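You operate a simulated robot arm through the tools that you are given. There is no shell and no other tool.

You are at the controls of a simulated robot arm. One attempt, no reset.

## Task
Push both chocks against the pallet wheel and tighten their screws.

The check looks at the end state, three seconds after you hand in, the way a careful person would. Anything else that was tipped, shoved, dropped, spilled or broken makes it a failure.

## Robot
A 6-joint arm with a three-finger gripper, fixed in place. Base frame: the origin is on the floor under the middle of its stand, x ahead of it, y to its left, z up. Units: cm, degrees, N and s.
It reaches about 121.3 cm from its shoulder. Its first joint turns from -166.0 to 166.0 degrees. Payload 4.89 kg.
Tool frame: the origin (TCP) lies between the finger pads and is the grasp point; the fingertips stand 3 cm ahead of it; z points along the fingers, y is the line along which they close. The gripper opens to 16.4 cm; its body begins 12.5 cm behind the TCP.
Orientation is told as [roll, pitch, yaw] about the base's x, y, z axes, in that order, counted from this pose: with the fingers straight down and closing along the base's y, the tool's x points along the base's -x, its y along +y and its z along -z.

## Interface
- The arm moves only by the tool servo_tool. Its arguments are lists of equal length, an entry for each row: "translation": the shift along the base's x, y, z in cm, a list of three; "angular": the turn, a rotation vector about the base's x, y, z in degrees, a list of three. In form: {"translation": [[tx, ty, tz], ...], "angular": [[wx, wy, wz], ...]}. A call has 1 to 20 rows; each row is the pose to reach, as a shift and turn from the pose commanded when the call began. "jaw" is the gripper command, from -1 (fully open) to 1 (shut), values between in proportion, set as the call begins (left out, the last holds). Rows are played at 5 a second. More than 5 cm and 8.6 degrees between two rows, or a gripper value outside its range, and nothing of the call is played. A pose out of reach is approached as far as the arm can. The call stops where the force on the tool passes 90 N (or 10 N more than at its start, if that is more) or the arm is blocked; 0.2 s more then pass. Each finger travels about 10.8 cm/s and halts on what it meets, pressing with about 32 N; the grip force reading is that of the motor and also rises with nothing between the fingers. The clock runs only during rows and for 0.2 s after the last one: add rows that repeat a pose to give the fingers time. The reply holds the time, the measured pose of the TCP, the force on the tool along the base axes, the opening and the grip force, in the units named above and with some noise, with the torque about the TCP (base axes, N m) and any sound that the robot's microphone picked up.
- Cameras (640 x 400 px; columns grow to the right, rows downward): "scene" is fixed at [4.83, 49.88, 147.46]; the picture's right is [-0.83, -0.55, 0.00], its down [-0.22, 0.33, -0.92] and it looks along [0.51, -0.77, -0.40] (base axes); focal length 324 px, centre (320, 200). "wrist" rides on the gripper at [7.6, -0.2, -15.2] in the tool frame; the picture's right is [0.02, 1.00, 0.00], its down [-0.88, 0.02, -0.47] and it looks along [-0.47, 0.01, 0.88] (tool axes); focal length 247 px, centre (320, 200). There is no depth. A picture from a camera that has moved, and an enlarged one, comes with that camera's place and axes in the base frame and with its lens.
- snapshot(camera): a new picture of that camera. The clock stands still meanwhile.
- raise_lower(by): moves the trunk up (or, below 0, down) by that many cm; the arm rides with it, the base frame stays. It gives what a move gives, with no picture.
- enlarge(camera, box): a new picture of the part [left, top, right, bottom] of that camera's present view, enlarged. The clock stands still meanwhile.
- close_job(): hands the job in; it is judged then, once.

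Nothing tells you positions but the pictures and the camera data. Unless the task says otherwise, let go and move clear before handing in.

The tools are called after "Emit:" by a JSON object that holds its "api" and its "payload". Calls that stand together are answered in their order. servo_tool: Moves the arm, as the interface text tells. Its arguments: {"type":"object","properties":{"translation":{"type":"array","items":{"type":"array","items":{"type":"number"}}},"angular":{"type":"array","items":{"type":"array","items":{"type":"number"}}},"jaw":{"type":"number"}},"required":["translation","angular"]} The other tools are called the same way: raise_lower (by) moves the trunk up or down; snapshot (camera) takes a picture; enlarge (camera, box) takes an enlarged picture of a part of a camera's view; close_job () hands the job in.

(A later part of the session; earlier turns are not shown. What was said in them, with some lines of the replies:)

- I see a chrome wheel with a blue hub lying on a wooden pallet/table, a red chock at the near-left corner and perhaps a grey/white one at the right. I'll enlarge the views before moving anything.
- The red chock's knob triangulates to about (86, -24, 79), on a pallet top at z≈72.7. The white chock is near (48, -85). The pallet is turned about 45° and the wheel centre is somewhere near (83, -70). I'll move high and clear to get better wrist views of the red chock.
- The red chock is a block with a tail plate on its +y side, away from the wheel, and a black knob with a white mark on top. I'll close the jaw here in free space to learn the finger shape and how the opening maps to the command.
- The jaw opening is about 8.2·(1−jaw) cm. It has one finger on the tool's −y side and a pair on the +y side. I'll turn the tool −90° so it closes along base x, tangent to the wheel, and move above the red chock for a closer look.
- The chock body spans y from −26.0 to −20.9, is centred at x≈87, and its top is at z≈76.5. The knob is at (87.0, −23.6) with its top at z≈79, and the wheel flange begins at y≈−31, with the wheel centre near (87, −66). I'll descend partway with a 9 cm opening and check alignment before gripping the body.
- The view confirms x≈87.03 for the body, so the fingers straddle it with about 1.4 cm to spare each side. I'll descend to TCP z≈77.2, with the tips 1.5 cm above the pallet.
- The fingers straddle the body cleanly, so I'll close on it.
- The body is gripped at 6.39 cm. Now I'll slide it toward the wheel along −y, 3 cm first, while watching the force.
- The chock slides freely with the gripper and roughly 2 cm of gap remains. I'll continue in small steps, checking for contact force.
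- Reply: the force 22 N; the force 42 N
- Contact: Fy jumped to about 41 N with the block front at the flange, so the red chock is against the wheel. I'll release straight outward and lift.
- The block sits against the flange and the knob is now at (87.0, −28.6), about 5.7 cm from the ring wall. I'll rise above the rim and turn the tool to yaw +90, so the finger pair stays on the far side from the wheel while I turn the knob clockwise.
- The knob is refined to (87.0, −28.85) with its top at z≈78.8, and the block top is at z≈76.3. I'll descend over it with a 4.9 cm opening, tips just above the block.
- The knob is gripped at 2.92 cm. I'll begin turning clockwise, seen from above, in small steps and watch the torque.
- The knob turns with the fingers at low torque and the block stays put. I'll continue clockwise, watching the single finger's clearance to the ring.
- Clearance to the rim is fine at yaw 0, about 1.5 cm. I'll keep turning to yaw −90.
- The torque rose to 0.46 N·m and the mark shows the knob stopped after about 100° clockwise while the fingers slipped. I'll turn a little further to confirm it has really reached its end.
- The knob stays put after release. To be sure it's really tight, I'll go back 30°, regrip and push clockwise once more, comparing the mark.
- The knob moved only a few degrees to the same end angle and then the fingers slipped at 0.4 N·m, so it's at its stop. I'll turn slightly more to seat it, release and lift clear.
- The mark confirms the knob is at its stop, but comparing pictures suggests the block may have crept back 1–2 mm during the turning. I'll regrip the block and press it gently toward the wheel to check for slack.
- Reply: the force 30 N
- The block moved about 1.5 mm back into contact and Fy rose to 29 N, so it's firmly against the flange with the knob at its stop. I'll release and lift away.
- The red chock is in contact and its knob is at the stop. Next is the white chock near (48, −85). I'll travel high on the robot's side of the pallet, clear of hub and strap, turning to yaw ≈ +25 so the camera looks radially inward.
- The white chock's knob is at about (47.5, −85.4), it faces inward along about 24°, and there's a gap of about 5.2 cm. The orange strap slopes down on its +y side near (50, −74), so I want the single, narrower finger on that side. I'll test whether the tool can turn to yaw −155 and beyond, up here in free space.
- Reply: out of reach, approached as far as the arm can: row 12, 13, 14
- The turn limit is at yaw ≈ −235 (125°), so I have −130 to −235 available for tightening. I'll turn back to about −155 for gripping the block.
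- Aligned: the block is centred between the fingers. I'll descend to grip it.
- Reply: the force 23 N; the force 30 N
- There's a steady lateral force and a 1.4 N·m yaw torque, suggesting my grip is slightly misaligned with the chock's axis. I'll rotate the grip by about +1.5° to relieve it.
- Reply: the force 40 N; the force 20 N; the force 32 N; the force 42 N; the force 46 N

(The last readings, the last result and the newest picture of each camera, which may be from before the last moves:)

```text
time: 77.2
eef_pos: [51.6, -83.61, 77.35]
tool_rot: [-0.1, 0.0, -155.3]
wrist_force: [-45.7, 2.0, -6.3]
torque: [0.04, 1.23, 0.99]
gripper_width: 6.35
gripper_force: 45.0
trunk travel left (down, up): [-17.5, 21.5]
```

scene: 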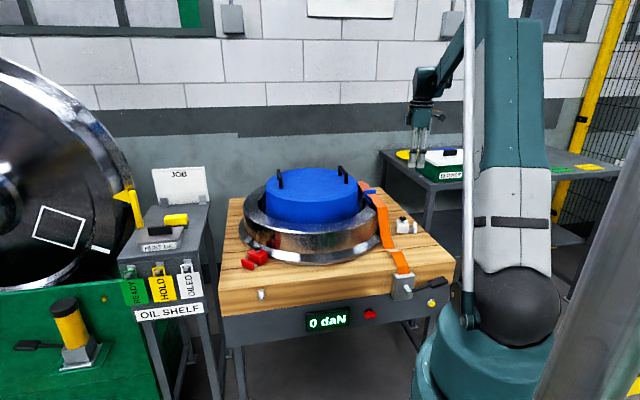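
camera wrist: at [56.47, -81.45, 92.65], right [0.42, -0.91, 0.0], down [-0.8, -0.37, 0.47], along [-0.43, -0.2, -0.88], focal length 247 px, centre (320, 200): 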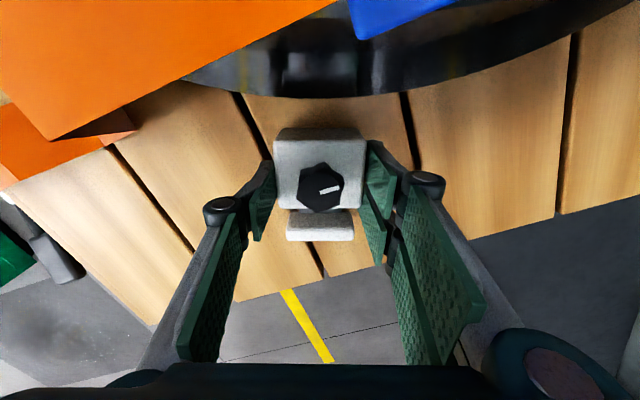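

Radial force is now about 45 N and the total travel was 5.16 cm, the same as the red one, so the white chock is against the wheel. I'll release and lift straight up with a slight outward shift.

Emit:
{"api": "servo_tool", "payload": {"translation": [[0, 0, 0], [0, 0, 0], [0, 0, 0], [0, 0, 0]], "angular": [[0, 0, 0], [0, 0, 0], [0, 0, 0], [0, 0, 0]], "jaw": 0.0}}

Emit:
{"api": "servo_tool", "payload": {"translation": [[-0.3, -0.15, 1], [-0.5, -0.25, 3], [-0.5, -0.25, 7], [-0.5, -0.25, 11], [-0.5, -0.25, 15], [-0.5, -0.25, 18], [-0.5, -0.25, 18]], "angular": [[0, 0, 0], [0, 0, 0], [0, 0, 0], [0, 0, 0], [0, 0, 0], [0, 0, 0], [0, 0, 0]]}}

Emit:
{"api": "snapshot", "payload": {"camera": "wrist"}}

Emit:
{"api": "enlarge", "payload": {"camera": "scene", "box": [360, 185, 430, 245]}}

```text
time: 78.2
eef_pos: [51.76, -83.59, 77.47]
tool_rot: [0.0, -0.1, -155.3]
wrist_force: [0.0, 0.2, 0.0]
torque: [-0.01, 0.01, -0.01]
gripper_width: 8.19
gripper_force: 0.1
trunk travel left (down, up): [-17.5, 21.5]
```

```text
time: 79.8
eef_pos: [51.29, -83.79, 95.38]
tool_rot: [0.1, 0.0, -155.3]
wrist_force: [0.1, 0.3, -0.1]
torque: [-0.04, -0.03, 0.0]
gripper_width: 8.19
gripper_force: 0.0
trunk travel left (down, up): [-17.5, 21.5]
```

```text
taken
camera wrist: at [58.16, -80.42, 110.77], right [0.44, -0.9, 0.0], down [-0.79, -0.39, 0.47], along [-0.43, -0.21, -0.88], focal length 247 px, centre (320, 200)
```

wrist: 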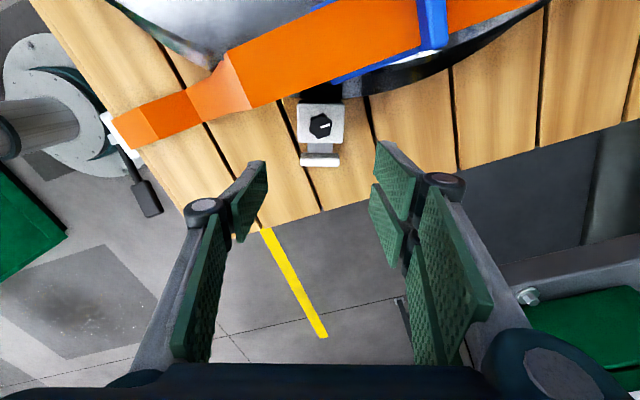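

```text
6.67 times, centred on (395, 215) of scene
camera zoom: at [4.83, 49.88, 147.46], right [-0.83, -0.55, 0.0], down [-0.22, 0.33, -0.92], along [0.51, -0.77, -0.4], focal length 2159 px, centre (-180, 100)
```

zoom: 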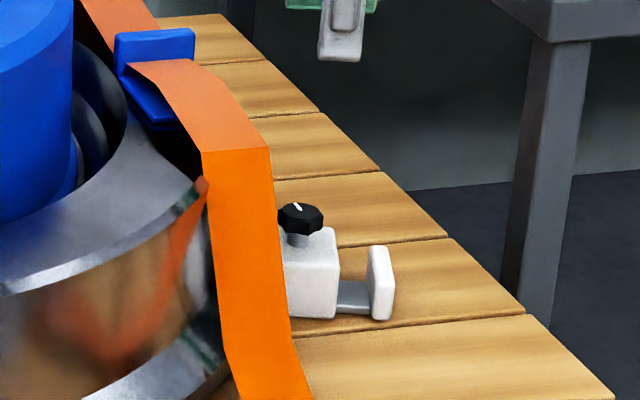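

Emit:
{"api": "enlarge", "payload": {"camera": "wrist", "box": [200, 20, 460, 190]}}

```text
2.35 times, centred on (330, 105) of wrist
camera zoom: at [58.16, -80.42, 110.77], right [0.44, -0.9, 0.0], down [-0.79, -0.39, 0.47], along [-0.43, -0.21, -0.88], focal length 581 px, centre (296, 424)
```

zoom: 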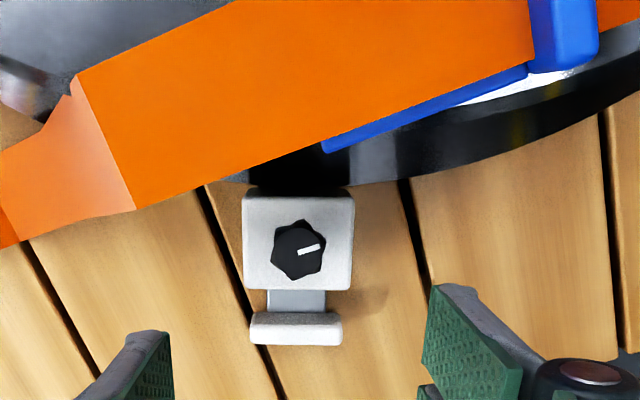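

The knob is at (52.5, −83.4). The strap edge runs about 5.0 cm from its axis at z≈86.5, toward azimuth 44°, and the ring wall is about 5.5 cm away at azimuth 24°. I'll use strokes within yaw −130 to −183, so no finger points at the strap. First I'll position above the knob at yaw −130 with a narrow opening.

Emit:
{"api": "servo_tool", "payload": {"translation": [[0.4, 0.2, 0], [0.8, 0.4, 0], [1.22, 0.6, 0], [1.22, 0.6, 0], [1.22, 0.6, -3], [1.22, 0.6, -6], [1.22, 0.6, -9], [1.22, 0.6, -9]], "angular": [[0, 0, 7], [0, 0, 14], [0, 0, 21], [0, 0, 25.3], [0, 0, 25.3], [0, 0, 25.3], [0, 0, 25.3], [0, 0, 25.3]], "jaw": 0.47}}

Emit:
{"api": "snapshot", "payload": {"camera": "wrist"}}

Emit:
{"api": "enlarge", "payload": {"camera": "scene", "box": [360, 165, 430, 245]}}

```text
time: 81.6
eef_pos: [52.44, -83.42, 86.2]
tool_rot: [-0.1, 0.0, -130.0]
wrist_force: [-0.2, 0.0, -0.6]
torque: [0.01, 0.03, 0.02]
gripper_width: 4.34
gripper_force: 0.0
trunk travel left (down, up): [-17.5, 21.5]
```

```text
taken
camera wrist: at [57.31, -77.53, 101.55], right [0.78, -0.63, 0.0], down [-0.55, -0.69, 0.47], along [-0.3, -0.37, -0.88], focal length 247 px, centre (320, 200)
```

wrist: 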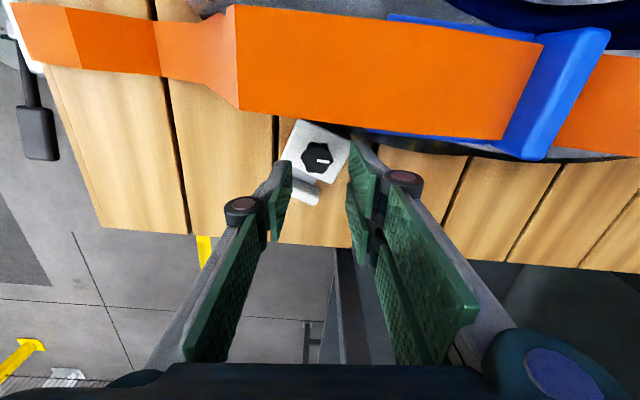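

```text
5.00 times, centred on (395, 205) of scene
camera zoom: at [4.83, 49.88, 147.46], right [-0.83, -0.55, 0.0], down [-0.22, 0.33, -0.92], along [0.51, -0.77, -0.4], focal length 1619 px, centre (-55, 175)
```

zoom: 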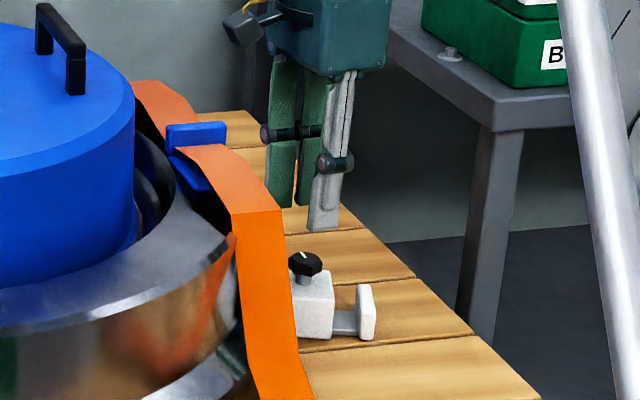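

Emit:
{"api": "enlarge", "payload": {"camera": "wrist", "box": [270, 100, 370, 220]}}

```text
3.33 times, centred on (320, 160) of wrist
camera zoom: at [57.31, -77.53, 101.55], right [0.78, -0.63, 0.0], down [-0.55, -0.69, 0.47], along [-0.3, -0.37, -0.88], focal length 823 px, centre (320, 333)
```

zoom: 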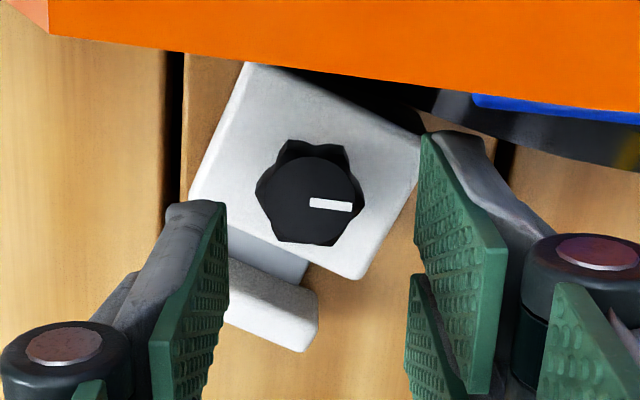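

Aligned with the knob at (52.4, −83.4). I'll descend to grip height.

Emit:
{"api": "servo_tool", "payload": {"translation": [[0, 0, -2], [0, 0, -4], [0, 0, -5.3], [0, 0, -6.1], [0, 0, -6.1]], "angular": [[0, 0, 0], [0, 0, 0], [0, 0, 0], [0, 0, 0], [0, 0, 0]]}}

Emit:
{"api": "snapshot", "payload": {"camera": "wrist"}}

Emit:
{"api": "enlarge", "payload": {"camera": "scene", "box": [360, 165, 430, 245]}}

```text
time: 82.8
eef_pos: [52.62, -83.49, 80.13]
tool_rot: [0.0, 0.0, -129.9]
wrist_force: [0.2, -0.1, 0.1]
torque: [0.03, 0.02, 0.01]
gripper_width: 4.35
gripper_force: 0.1
trunk travel left (down, up): [-17.5, 21.5]
```

```text
taken
camera wrist: at [57.31, -77.53, 95.45], right [0.78, -0.63, 0.0], down [-0.55, -0.69, 0.47], along [-0.3, -0.37, -0.88], focal length 247 px, centre (320, 200)
```

wrist: 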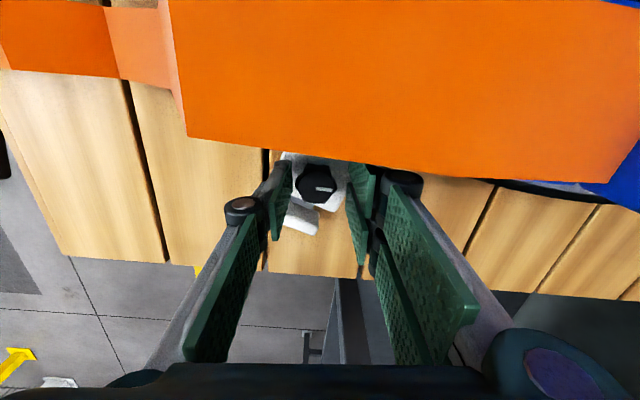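

```text
5.00 times, centred on (395, 205) of scene
camera zoom: at [4.83, 49.88, 147.46], right [-0.83, -0.55, 0.0], down [-0.22, 0.33, -0.92], along [0.51, -0.77, -0.4], focal length 1619 px, centre (-55, 175)
```

zoom: 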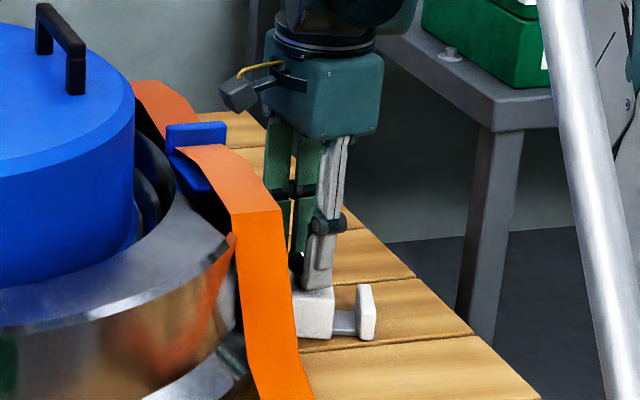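

Emit:
{"api": "servo_tool", "payload": {"translation": [[0, 0, 0], [0, 0, 0], [0, 0, 0]], "angular": [[0, 0, 0], [0, 0, 0], [0, 0, 0]], "jaw": 1.0}}

Emit:
{"api": "enlarge", "payload": {"camera": "wrist", "box": [230, 130, 410, 260]}}

```text
time: 83.6
eef_pos: [52.3, -83.28, 80.17]
tool_rot: [-0.2, 0.0, -130.0]
wrist_force: [-45.5, 54.6, -31.0]
torque: [0.64, 0.76, -0.24]
gripper_width: 2.97
gripper_force: 44.6
trunk travel left (down, up): [-17.5, 21.5]
```

```text
3.08 times, centred on (320, 195) of wrist
camera zoom: at [57.14, -77.4, 95.46], right [0.78, -0.63, 0.0], down [-0.55, -0.69, 0.47], along [-0.3, -0.37, -0.88], focal length 760 px, centre (320, 215)
```

zoom: 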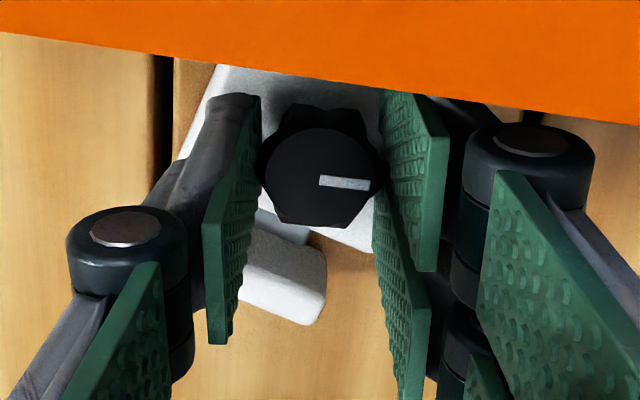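

The grip force is unbalanced, with about 70 N toward the single finger, so the TCP is slightly off the knob axis. I'll shift the tool a few millimetres to balance it.

Emit:
{"api": "servo_tool", "payload": {"translation": [[-0.12, 0.1, 0], [-0.23, 0.19, 0], [-0.23, 0.19, 0]], "angular": [[0, 0, 0], [0, 0, 0], [0, 0, 0]]}}

```text
time: 84.4
eef_pos: [52.31, -83.29, 80.09]
tool_rot: [0.0, 0.1, -130.0]
wrist_force: [-24.0, 20.5, -24.3]
torque: [0.46, 0.35, -0.01]
gripper_width: 2.95
gripper_force: 45.1
trunk travel left (down, up): [-17.5, 21.5]
```

Emit:
{"api": "servo_tool", "payload": {"translation": [[-0.08, 0.06, 0], [-0.17, 0.12, 0], [-0.17, 0.12, 0]], "angular": [[0, 0, 0], [0, 0, 0], [0, 0, 0]]}}

```text
time: 85.2
eef_pos: [52.28, -83.33, 80.1]
tool_rot: [0.3, 0.1, -130.0]
wrist_force: [23.1, -41.6, 9.5]
torque: [-0.91, -0.72, 0.07]
gripper_width: 2.92
gripper_force: 45.0
trunk travel left (down, up): [-17.5, 21.5]
```

Emit:
{"api": "servo_tool", "payload": {"translation": [[0.05, -0.035, 0], [0.1, -0.07, 0], [0.1, -0.07, 0]], "angular": [[0, 0, 0], [0, 0, 0], [0, 0, 0]]}}

```text
time: 86.0
eef_pos: [52.21, -83.21, 80.1]
tool_rot: [0.2, -0.2, -130.0]
wrist_force: [27.7, -60.2, 35.8]
torque: [-1.55, -0.73, -0.07]
gripper_width: 2.94
gripper_force: 44.6
trunk travel left (down, up): [-17.5, 21.5]
```

Forces aren't settling, so I'll open, recheck the knob's position between the fingers, and regrip better centred.

Emit:
{"api": "servo_tool", "payload": {"translation": [[0, 0, 0], [0, 0, 0], [0, 0, 0]], "angular": [[0, 0, 0], [0, 0, 0], [0, 0, 0]], "jaw": 0.5}}

Emit:
{"api": "enlarge", "payload": {"camera": "wrist", "box": [230, 130, 410, 260]}}

Emit:
{"api": "enlarge", "payload": {"camera": "scene", "box": [380, 190, 430, 240]}}

```text
time: 86.8
eef_pos: [52.16, -83.04, 79.97]
tool_rot: [0.0, 0.0, -130.0]
wrist_force: [-0.6, 0.1, -0.5]
torque: [-0.01, 0.02, 0.0]
gripper_width: 4.11
gripper_force: 0.0
trunk travel left (down, up): [-17.5, 21.5]
```

```text
3.08 times, centred on (320, 195) of wrist
camera zoom: at [56.95, -77.12, 95.4], right [0.78, -0.63, 0.0], down [-0.55, -0.69, 0.47], along [-0.3, -0.37, -0.88], focal length 760 px, centre (320, 215)
```

zoom: 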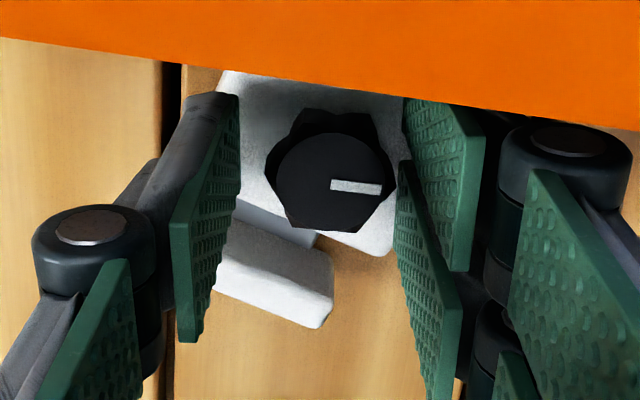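

```text
8.00 times, centred on (405, 215) of scene
camera zoom: at [4.83, 49.88, 147.46], right [-0.83, -0.55, 0.0], down [-0.22, 0.33, -0.92], along [0.51, -0.77, -0.4], focal length 2590 px, centre (-360, 80)
```

zoom: 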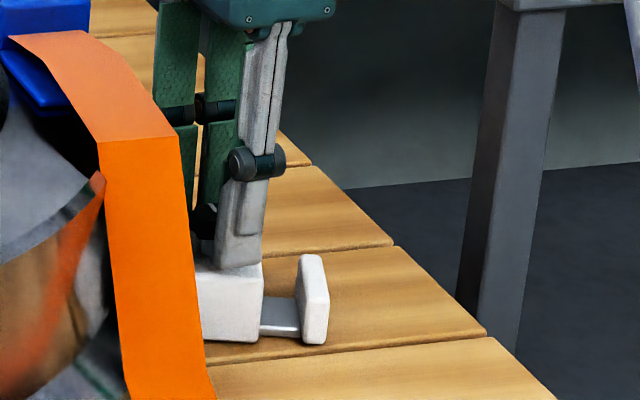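

The picture shows the knob centre at about (52.35, −83.30). I'll regrip there.

Emit:
{"api": "servo_tool", "payload": {"translation": [[0.15, -0.14, 0], [0.15, -0.14, 0]], "angular": [[0, 0, 0], [0, 0, 0]]}}

Emit:
{"api": "enlarge", "payload": {"camera": "wrist", "box": [230, 130, 410, 260]}}

Emit:
{"api": "servo_tool", "payload": {"translation": [[0, 0, 0], [0, 0, 0], [0, 0, 0]], "angular": [[0, 0, 0], [0, 0, 0], [0, 0, 0]], "jaw": 0.9}}

```text
time: 87.4
eef_pos: [52.28, -83.2, 80.03]
tool_rot: [0.0, 0.0, -130.0]
wrist_force: [0.0, 0.3, -0.1]
torque: [-0.01, -0.01, 0.04]
gripper_width: 4.11
gripper_force: 0.2
trunk travel left (down, up): [-17.5, 21.5]
```

```text
3.08 times, centred on (320, 195) of wrist
camera zoom: at [57.11, -77.28, 95.41], right [0.78, -0.63, 0.0], down [-0.55, -0.69, 0.47], along [-0.3, -0.37, -0.88], focal length 760 px, centre (320, 215)
```

zoom: 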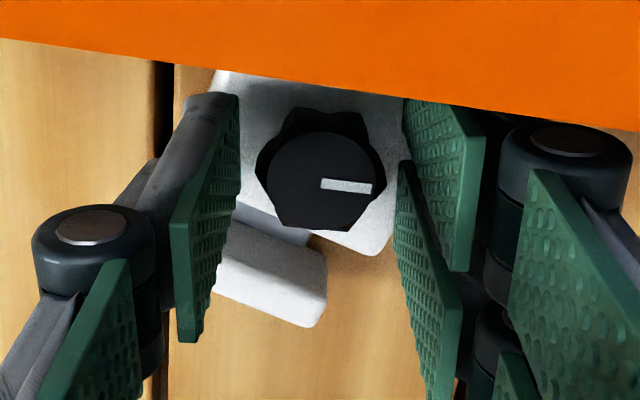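

```text
time: 88.2
eef_pos: [52.3, -83.23, 80.12]
tool_rot: [-0.1, 0.0, -130.0]
wrist_force: [2.7, -3.2, 0.2]
torque: [-0.17, 0.0, -0.04]
gripper_width: 2.93
gripper_force: 44.7
trunk travel left (down, up): [-17.5, 21.5]
```

Balanced now. I'll turn clockwise in small steps.

Emit:
{"api": "servo_tool", "payload": {"translation": [[0, 0, 0], [0, 0, 0], [0, 0, 0], [0, 0, 0], [0, 0, 0], [0, 0, 0]], "angular": [[0, 0, -5], [0, 0, -10], [0, 0, -15], [0, 0, -20], [0, 0, -25], [0, 0, -30]]}}

Emit:
{"api": "snapshot", "payload": {"camera": "wrist"}}

Emit:
{"api": "enlarge", "payload": {"camera": "scene", "box": [360, 165, 430, 245]}}

```text
time: 89.6
eef_pos: [52.27, -83.21, 80.05]
tool_rot: [0.0, 0.0, -160.1]
wrist_force: [10.3, -24.7, 6.2]
torque: [-0.55, -0.18, 0.05]
gripper_width: 2.94
gripper_force: 44.9
trunk travel left (down, up): [-17.5, 21.5]
```

```text
taken
camera wrist: at [59.5, -80.56, 95.41], right [0.36, -0.93, 0.0], down [-0.82, -0.32, 0.47], along [-0.44, -0.17, -0.88], focal length 247 px, centre (320, 200)
```

wrist: 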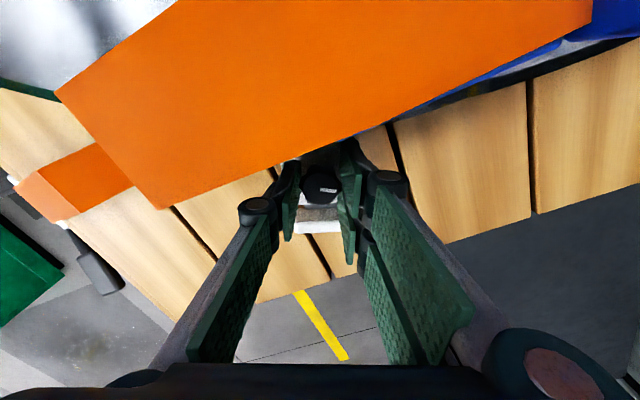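

```text
5.00 times, centred on (395, 205) of scene
camera zoom: at [4.83, 49.88, 147.46], right [-0.83, -0.55, 0.0], down [-0.22, 0.33, -0.92], along [0.51, -0.77, -0.4], focal length 1619 px, centre (-55, 175)
```

zoom: 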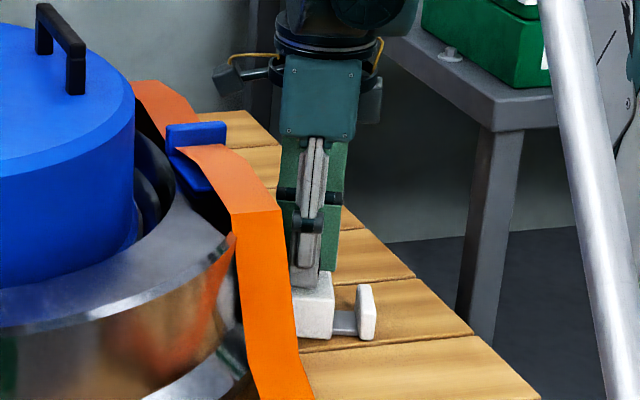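

Emit:
{"api": "servo_tool", "payload": {"translation": [[0, 0, 0], [0, 0, 0], [0, 0, 0], [0, 0, 0], [0, 0, 0]], "angular": [[0, 0, -5], [0, 0, -10], [0, 0, -15], [0, 0, -20], [0, 0, -24]]}}

Emit:
{"api": "snapshot", "payload": {"camera": "wrist"}}

Emit:
{"api": "enlarge", "payload": {"camera": "wrist", "box": [230, 130, 410, 260]}}

Emit:
{"api": "enlarge", "payload": {"camera": "scene", "box": [360, 165, 430, 245]}}

```text
time: 90.8
eef_pos: [52.29, -83.27, 80.04]
tool_rot: [0.0, 0.0, 175.9]
wrist_force: [13.0, -45.2, 13.0]
torque: [-1.19, -0.29, 0.05]
gripper_width: 2.93
gripper_force: 45.4
trunk travel left (down, up): [-17.5, 21.5]
```

```text
taken
camera wrist: at [59.92, -83.75, 95.39], right [-0.05, -1.0, 0.0], down [-0.88, 0.04, 0.47], along [-0.47, 0.02, -0.88], focal length 247 px, centre (320, 200)
```

wrist: 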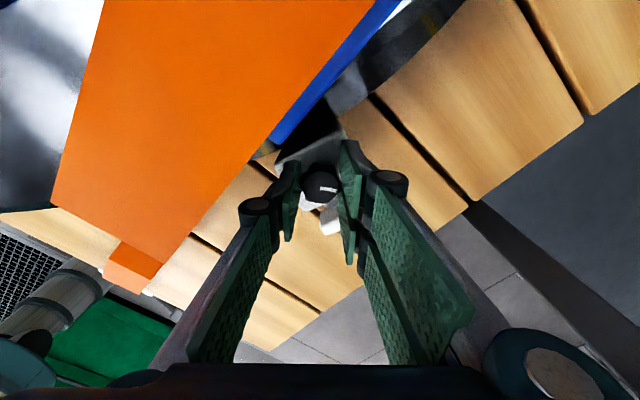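

```text
3.08 times, centred on (320, 195) of wrist
camera zoom: at [59.92, -83.75, 95.39], right [-0.05, -1.0, 0.0], down [-0.88, 0.04, 0.47], along [-0.47, 0.02, -0.88], focal length 760 px, centre (320, 215)
```

zoom: 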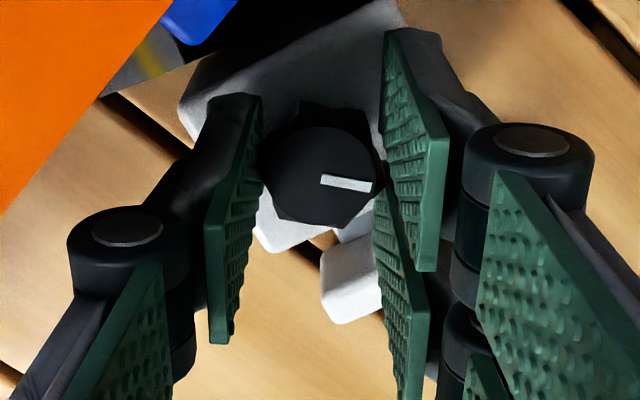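

```text
5.00 times, centred on (395, 205) of scene
camera zoom: at [4.83, 49.88, 147.46], right [-0.83, -0.55, 0.0], down [-0.22, 0.33, -0.92], along [0.51, -0.77, -0.4], focal length 1619 px, centre (-55, 175)
```

zoom: 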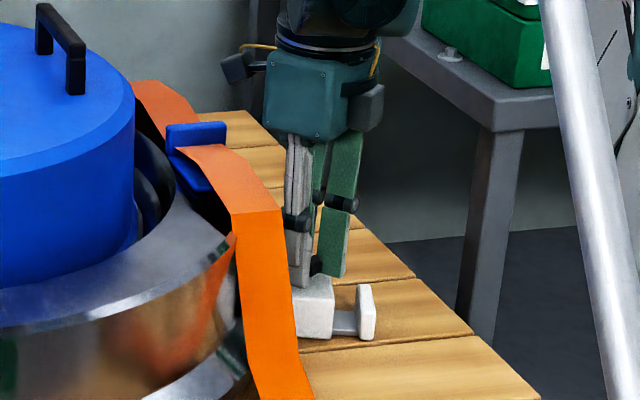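

The knob has followed the turn by about 55°. I'll open slightly, rotate back, and take a second stroke.

Emit:
{"api": "servo_tool", "payload": {"translation": [[0, 0, 0], [0, 0, 0], [-0.04, -0.05, 0]], "angular": [[0, 0, 0], [0, 0, 0], [0, 0, 3]], "jaw": 0.52}}

Emit:
{"api": "enlarge", "payload": {"camera": "wrist", "box": [230, 130, 410, 260]}}

```text
time: 91.6
eef_pos: [52.09, -83.21, 80.18]
tool_rot: [0.0, 0.0, 179.1]
wrist_force: [0.3, -0.1, -0.6]
torque: [0.01, -0.02, -0.03]
gripper_width: 3.92
gripper_force: 0.0
trunk travel left (down, up): [-17.5, 21.5]
```

```text
3.08 times, centred on (320, 195) of wrist
camera zoom: at [59.93, -83.24, 95.49], right [0.0, -1.0, 0.0], down [-0.88, 0.0, 0.47], along [-0.47, 0.0, -0.88], focal length 760 px, centre (320, 215)
```

zoom: 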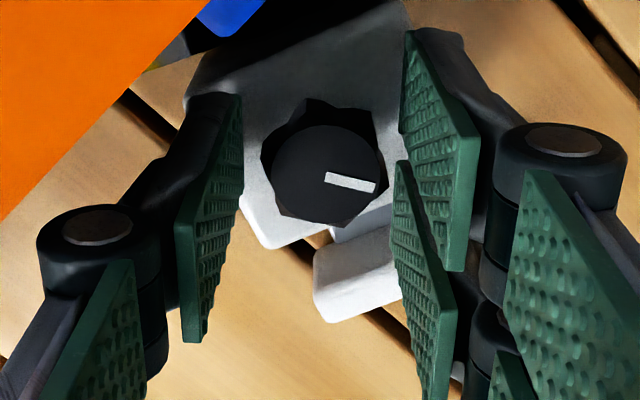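

Emit:
{"api": "servo_tool", "payload": {"translation": [[-0.02, -0.05, 0], [-0.02, -0.05, 0], [-0.02, -0.05, 0], [-0.02, -0.05, 0], [-0.02, -0.05, 0], [-0.02, -0.05, 0], [-0.02, -0.05, 0], [-0.02, -0.05, 0]], "angular": [[0, 0, 7], [0, 0, 14], [0, 0, 21], [0, 0, 28], [0, 0, 35], [0, 0, 42], [0, 0, 49], [0, 0, 51]]}}

Emit:
{"api": "enlarge", "payload": {"camera": "wrist", "box": [230, 130, 410, 260]}}

```text
time: 93.4
eef_pos: [52.31, -83.25, 80.11]
tool_rot: [0.0, 0.1, -129.9]
wrist_force: [0.0, -0.1, 0.2]
torque: [-0.01, -0.03, -0.02]
gripper_width: 3.92
gripper_force: 0.1
trunk travel left (down, up): [-17.5, 21.5]
```

```text
3.08 times, centred on (320, 195) of wrist
camera zoom: at [57.08, -77.38, 95.52], right [0.78, -0.63, 0.0], down [-0.55, -0.69, 0.47], along [-0.3, -0.37, -0.88], focal length 760 px, centre (320, 215)
```

zoom: 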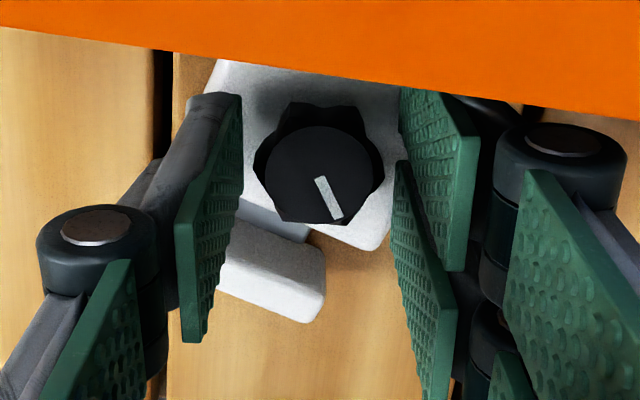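

The knob has turned about 60° so far and is centred. Second stroke now.

Emit:
{"api": "servo_tool", "payload": {"translation": [[0, 0, 0], [0, 0, 0], [0, 0, 0]], "angular": [[0, 0, 0], [0, 0, 0], [0, 0, 0]], "jaw": 0.9}}

Emit:
{"api": "servo_tool", "payload": {"translation": [[0, 0, 0], [0, 0, 0], [0, 0, 0], [0, 0, 0], [0, 0, 0], [0, 0, 0]], "angular": [[0, 0, -5], [0, 0, -10], [0, 0, -15], [0, 0, -20], [0, 0, -25], [0, 0, -30]]}}

Emit:
{"api": "enlarge", "payload": {"camera": "wrist", "box": [230, 130, 410, 260]}}

Emit:
{"api": "servo_tool", "payload": {"translation": [[0, 0, 0], [0, 0, 0], [0, 0, 0], [0, 0, 0]], "angular": [[0, 0, -5], [0, 0, -10], [0, 0, -15], [0, 0, -20]]}}

Emit:
{"api": "enlarge", "payload": {"camera": "wrist", "box": [230, 130, 410, 260]}}

```text
time: 94.2
eef_pos: [52.23, -83.36, 80.22]
tool_rot: [0.0, -0.1, -129.9]
wrist_force: [-8.8, 10.0, -6.2]
torque: [0.2, 0.23, -0.03]
gripper_width: 2.93
gripper_force: 44.8
trunk travel left (down, up): [-17.5, 21.5]
```

```text
time: 95.6
eef_pos: [52.22, -83.41, 80.28]
tool_rot: [0.0, 0.1, -160.1]
wrist_force: [-3.0, 3.7, -3.6]
torque: [0.07, 0.23, 0.01]
gripper_width: 2.92
gripper_force: 45.3
trunk travel left (down, up): [-17.5, 21.5]
```

```text
3.08 times, centred on (320, 195) of wrist
camera zoom: at [59.42, -80.57, 95.52], right [0.36, -0.93, 0.0], down [-0.82, -0.32, 0.47], along [-0.44, -0.17, -0.88], focal length 760 px, centre (320, 215)
```

zoom: 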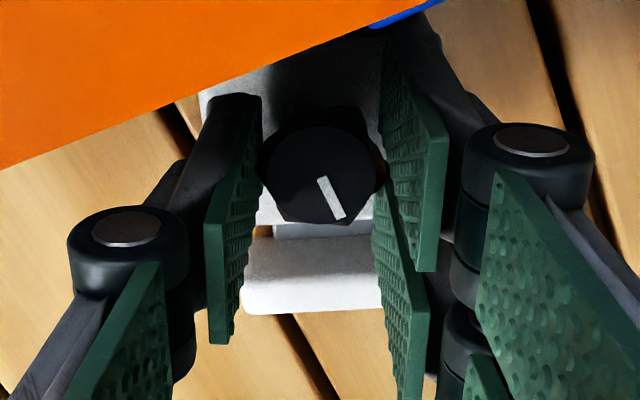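

```text
time: 96.6
eef_pos: [52.26, -83.31, 80.27]
tool_rot: [0.0, 0.1, 179.9]
wrist_force: [-5.9, 7.4, -3.5]
torque: [0.04, 0.24, 0.38]
gripper_width: 2.94
gripper_force: 44.7
trunk travel left (down, up): [-17.5, 21.5]
```

```text
3.08 times, centred on (320, 195) of wrist
camera zoom: at [59.89, -83.22, 95.53], right [0.02, -1.0, 0.0], down [-0.88, -0.02, 0.47], along [-0.47, -0.01, -0.88], focal length 760 px, centre (320, 215)
```

zoom: 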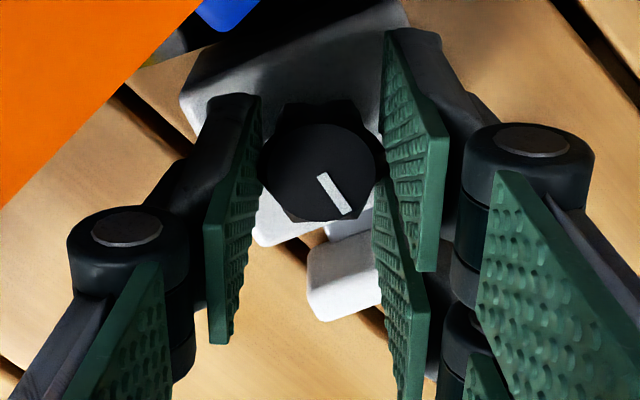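

Torque is 0.38 N·m and the mark is at about −145°, the same end angle as the red one, so this knob is at its stop too. I'll nudge a few more degrees to seat it firmly, then release and lift.

Emit:
{"api": "servo_tool", "payload": {"translation": [[0, 0, 0], [0, 0, 0], [0, 0, 0]], "angular": [[0, 0, -3], [0, 0, -6], [0, 0, -6]]}}

Emit:
{"api": "servo_tool", "payload": {"translation": [[0, 0, 0], [0, 0, 0], [0, 0, 0]], "angular": [[0, 0, 0], [0, 0, 0], [0, 0, 0]], "jaw": 0.52}}

Emit:
{"api": "enlarge", "payload": {"camera": "wrist", "box": [230, 130, 410, 260]}}

Emit:
{"api": "servo_tool", "payload": {"translation": [[0, 0, 0], [0, 0, 0], [0, 0, 0], [0, 0, 1.5], [-0.3, -0.2, 5], [-0.5, -0.3, 9], [-0.5, -0.3, 13], [-0.5, -0.3, 15], [-0.5, -0.3, 15]], "angular": [[0, 0, 7], [0, 0, 14], [0, 0, 20], [0, 0, 20], [0, 0, 24], [0, 0, 28], [0, 0, 30], [0, 0, 30.7], [0, 0, 30.7]]}}

Emit:
{"api": "snapshot", "payload": {"camera": "wrist"}}

Emit:
{"api": "enlarge", "payload": {"camera": "scene", "box": [360, 185, 430, 245]}}

```text
time: 97.4
eef_pos: [52.27, -83.34, 80.13]
tool_rot: [0.0, 0.0, 173.9]
wrist_force: [-1.1, -3.1, 7.3]
torque: [-0.12, 0.21, 0.07]
gripper_width: 2.92
gripper_force: 45.1
trunk travel left (down, up): [-17.5, 21.5]
```

```text
time: 98.2
eef_pos: [52.22, -83.37, 80.06]
tool_rot: [0.0, -0.1, 174.1]
wrist_force: [0.1, -1.2, -0.3]
torque: [-0.01, -0.02, 0.03]
gripper_width: 3.94
gripper_force: 0.0
trunk travel left (down, up): [-17.5, 21.5]
```

```text
3.08 times, centred on (320, 195) of wrist
camera zoom: at [59.92, -84.01, 95.47], right [-0.08, -1.0, 0.0], down [-0.88, 0.07, 0.47], along [-0.47, 0.04, -0.88], focal length 760 px, centre (320, 215)
```

zoom: 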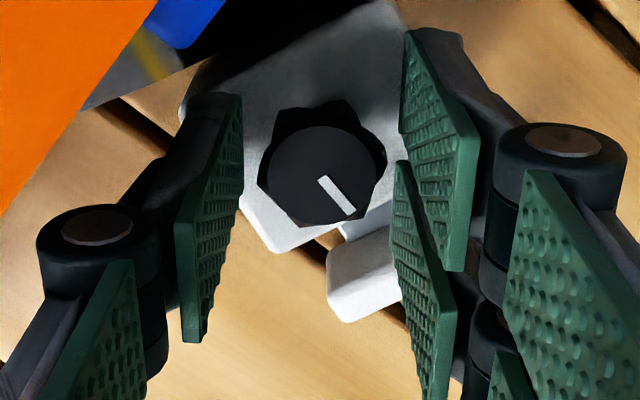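

```text
time: 100.2
eef_pos: [51.82, -83.46, 95.28]
tool_rot: [0.1, 0.0, -155.3]
wrist_force: [-0.2, 0.9, 0.8]
torque: [-0.08, -0.01, 0.02]
gripper_width: 3.93
gripper_force: 0.0
trunk travel left (down, up): [-17.5, 21.5]
```

```text
taken
camera wrist: at [58.62, -80.15, 110.59], right [0.44, -0.9, 0.0], down [-0.79, -0.39, 0.47], along [-0.43, -0.21, -0.88], focal length 247 px, centre (320, 200)
```

wrist: 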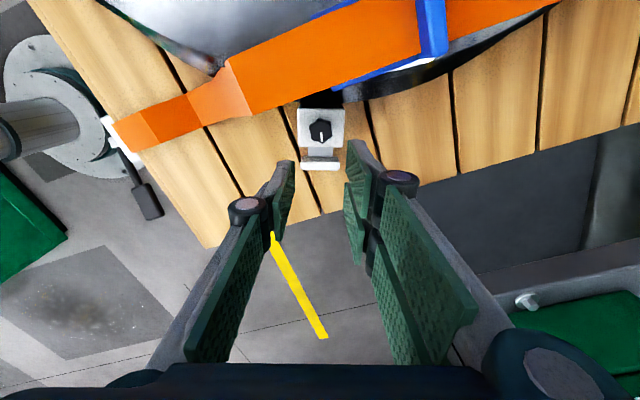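

```text
6.67 times, centred on (395, 215) of scene
camera zoom: at [4.83, 49.88, 147.46], right [-0.83, -0.55, 0.0], down [-0.22, 0.33, -0.92], along [0.51, -0.77, -0.4], focal length 2159 px, centre (-180, 100)
```

zoom: 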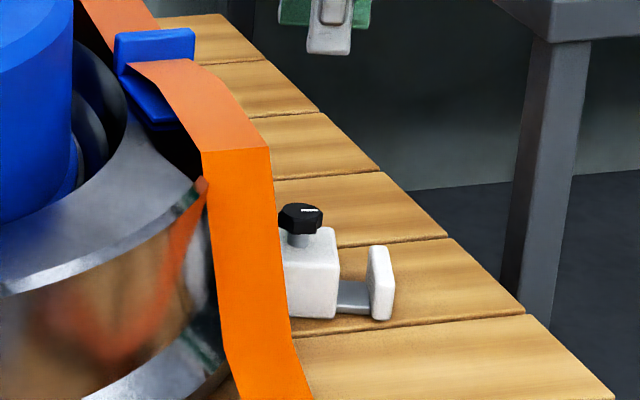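

Both knobs ended at the same mark angle and the white block shows no visible shift. To be sure of contact, I'll regrip the white block and press it gently once more, as I did with the red one.

Emit:
{"api": "servo_tool", "payload": {"translation": [[-0.39, -0.15, 0], [-0.39, -0.15, -4], [-0.39, -0.15, -8], [-0.39, -0.15, -12], [-0.39, -0.15, -15], [-0.39, -0.15, -17], [-0.39, -0.15, -17.9], [-0.39, -0.15, -17.9]], "angular": [[0, 0, 0], [0, 0, 0], [0, 0, 0], [0, 0, 0], [0, 0, 0], [0, 0, 0], [0, 0, 0], [0, 0, 0]], "jaw": 0.0}}

Emit:
{"api": "snapshot", "payload": {"camera": "wrist"}}

Emit:
{"api": "servo_tool", "payload": {"translation": [[0, 0, 0], [0, 0, 0], [0, 0, 0]], "angular": [[0, 0, 0], [0, 0, 0], [0, 0, 0]], "jaw": 0.35}}

Emit:
{"api": "servo_tool", "payload": {"translation": [[0.05, 0.02, 0], [0.09, 0.04, 0], [0.09, 0.04, 0]], "angular": [[0, 0, 0], [0, 0, 0], [0, 0, 0]]}}

```text
time: 102.0
eef_pos: [51.39, -83.87, 77.22]
tool_rot: [0.1, 0.1, -155.3]
wrist_force: [1.1, -0.2, 0.5]
torque: [0.01, 0.02, -0.01]
gripper_width: 8.22
gripper_force: 0.1
trunk travel left (down, up): [-17.5, 21.5]
```

```text
taken
camera wrist: at [58.27, -80.48, 92.51], right [0.44, -0.9, 0.0], down [-0.79, -0.39, 0.47], along [-0.43, -0.21, -0.88], focal length 247 px, centre (320, 200)
```

wrist: 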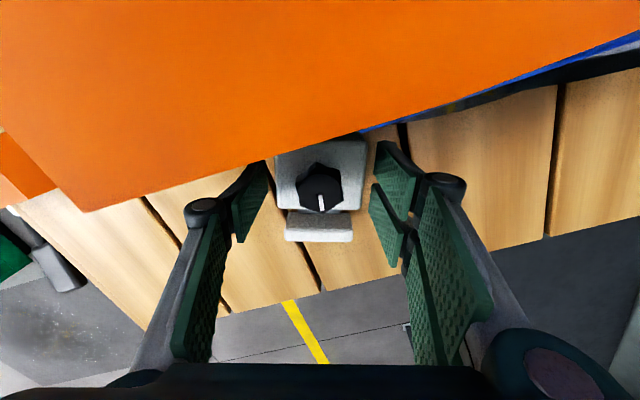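

```text
time: 102.8
eef_pos: [51.48, -83.69, 77.16]
tool_rot: [-0.1, -0.1, -155.3]
wrist_force: [-2.1, 3.5, -1.6]
torque: [0.17, 0.06, 0.62]
gripper_width: 6.38
gripper_force: 44.6
trunk travel left (down, up): [-17.5, 21.5]
```

```text
time: 103.6
eef_pos: [51.53, -83.66, 77.16]
tool_rot: [0.0, 0.1, -155.2]
wrist_force: [-15.0, 2.2, -8.8]
torque: [0.09, 0.51, 1.03]
gripper_width: 6.35
gripper_force: 44.8
trunk travel left (down, up): [-17.5, 21.5]
```

Emit:
{"api": "servo_tool", "payload": {"translation": [[0.05, 0.02, 0], [0.09, 0.04, 0], [0.09, 0.04, 0]], "angular": [[0, 0, 0], [0, 0, 0], [0, 0, 0]]}}

Emit:
{"api": "servo_tool", "payload": {"translation": [[0.05, 0.02, 0], [0.09, 0.04, 0], [0.09, 0.04, 0]], "angular": [[0, 0, 0], [0, 0, 0], [0, 0, 0]]}}

```text
time: 104.4
eef_pos: [51.46, -83.82, 77.25]
tool_rot: [0.1, 0.0, -155.4]
wrist_force: [-27.8, -5.9, -11.8]
torque: [-0.43, 0.95, 0.55]
gripper_width: 6.34
gripper_force: 45.4
trunk travel left (down, up): [-17.5, 21.5]
```

```text
time: 105.2
eef_pos: [51.4, -83.75, 77.25]
tool_rot: [0.0, 0.0, -155.4]
wrist_force: [-36.8, -17.3, -11.3]
torque: [-0.47, 1.03, 0.65]
gripper_width: 6.38
gripper_force: 44.7
trunk travel left (down, up): [-17.5, 21.5]
```

Force rose immediately to about 40 N, so the white chock is in firm contact. I'll release, lift, and inspect both.

Emit:
{"api": "servo_tool", "payload": {"translation": [[0, 0, 0], [0, 0, 0], [0, 0, 0], [0, 0, 0]], "angular": [[0, 0, 0], [0, 0, 0], [0, 0, 0], [0, 0, 0]], "jaw": 0.0}}

Emit:
{"api": "servo_tool", "payload": {"translation": [[-0.2, -0.1, 1], [-0.4, -0.2, 3], [-0.5, -0.25, 7], [-0.5, -0.25, 11], [-0.5, -0.25, 15], [-1, -0.25, 19], [-2, 0, 23], [-3, 1, 27], [-4, 2, 31], [-4, 2, 31]], "angular": [[0, 0, 0], [0, 0, 0], [0, 0, 0], [0, 0, 0], [0, 0, 0], [0, 0, 0], [0, 0, 0], [0, 0, 0], [0, 0, 0], [0, 0, 0]]}}

Emit:
{"api": "snapshot", "payload": {"camera": "wrist"}}

Emit:
{"api": "enlarge", "payload": {"camera": "scene", "box": [360, 185, 430, 245]}}

Emit:
{"api": "enlarge", "payload": {"camera": "scene", "box": [235, 225, 295, 275]}}

Emit:
{"api": "snapshot", "payload": {"camera": "scene"}}

```text
time: 106.2
eef_pos: [51.64, -83.55, 77.3]
tool_rot: [-0.1, 0.0, -155.3]
wrist_force: [0.1, -0.2, -0.3]
torque: [0.0, 0.0, 0.02]
gripper_width: 8.22
gripper_force: 0.2
trunk travel left (down, up): [-17.5, 21.5]
```

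```text
time: 108.4
eef_pos: [47.52, -81.68, 108.55]
tool_rot: [0.0, 0.0, -155.3]
wrist_force: [-0.5, 1.6, 0.8]
torque: [-0.12, -0.04, 0.02]
gripper_width: 8.22
gripper_force: 0.0
trunk travel left (down, up): [-17.5, 21.5]
```

```text
taken
camera wrist: at [54.35, -78.29, 123.77], right [0.44, -0.9, 0.0], down [-0.79, -0.38, 0.47], along [-0.43, -0.21, -0.88], focal length 247 px, centre (320, 200)
```

wrist: 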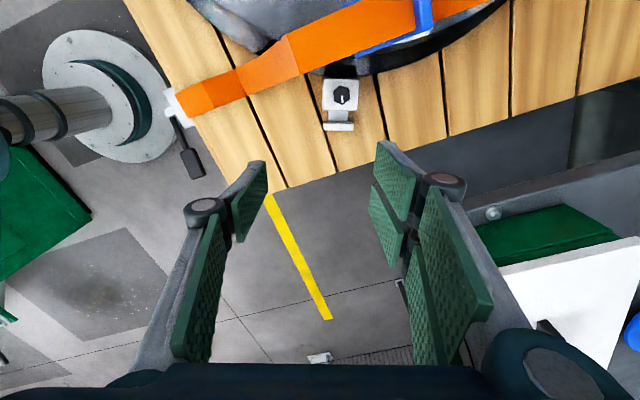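

```text
6.67 times, centred on (395, 215) of scene
camera zoom: at [4.83, 49.88, 147.46], right [-0.83, -0.55, 0.0], down [-0.22, 0.33, -0.92], along [0.51, -0.77, -0.4], focal length 2159 px, centre (-180, 100)
```

zoom: 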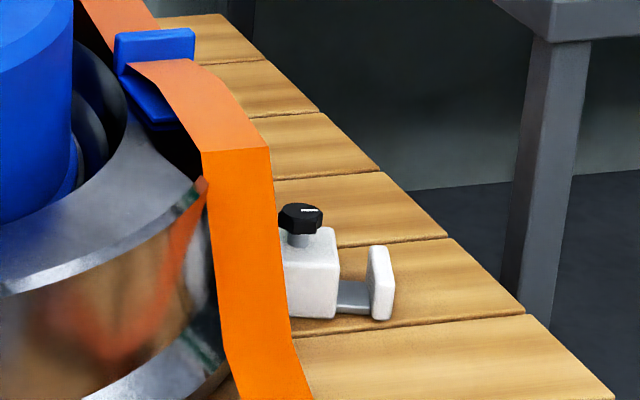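

```text
8.00 times, centred on (265, 250) of scene
camera zoom: at [4.83, 49.88, 147.46], right [-0.83, -0.55, 0.0], down [-0.22, 0.33, -0.92], along [0.51, -0.77, -0.4], focal length 2590 px, centre (760, -200)
```

zoom: 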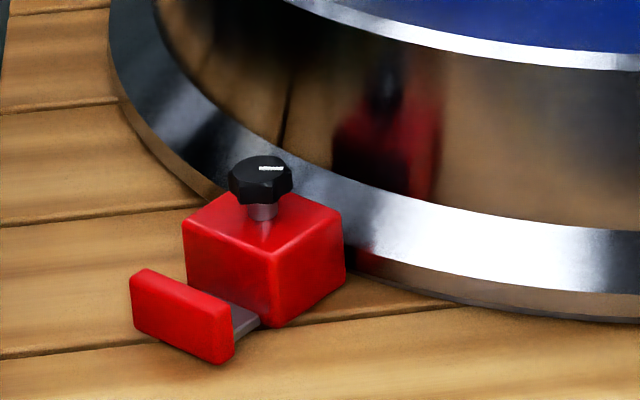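

```text
taken
```

scene: 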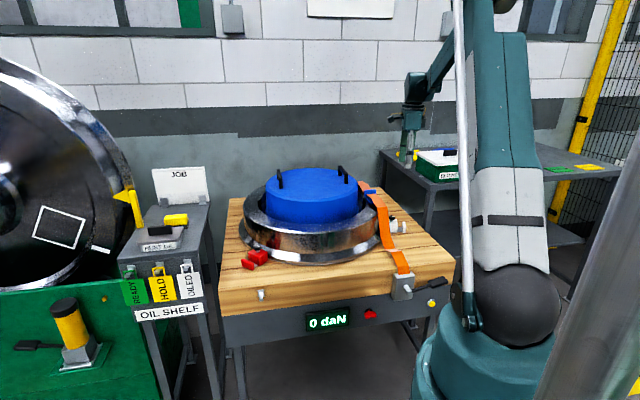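

Both chocks are pressed against the wheel flange. Both knobs turned about 100° clockwise to their stops, and nothing else looks disturbed. The gripper is open and well clear above the pallet, so I'm handing in.

Emit:
{"api": "close_job", "payload": {}}

```text
The job is handed in.
```

The job is handed in: both chocks are pushed against the pallet wheel and both screws are tightened. I don't have the result of the check.

- **Red chock:** I slid it about 5 cm to the wheel and turned its screw about 100° clockwise, until it reached its stop. It backed off about 1.5 mm while I was tightening, so I pressed it back into contact afterwards. It moved when I did that, so the tightened screw doesn't rigidly lock it in place.
- **White chock:** I slid it the same distance and turned its screw about 100° clockwise in two strokes, ending at the same mark angle as the red one. It didn't visibly shift, and a final push met firm resistance straight away.

In the final pictures nothing else looked moved, including the strap, hub and oil shelf. I left the gripper open, about 30 cm above the pallet and clear of everything.
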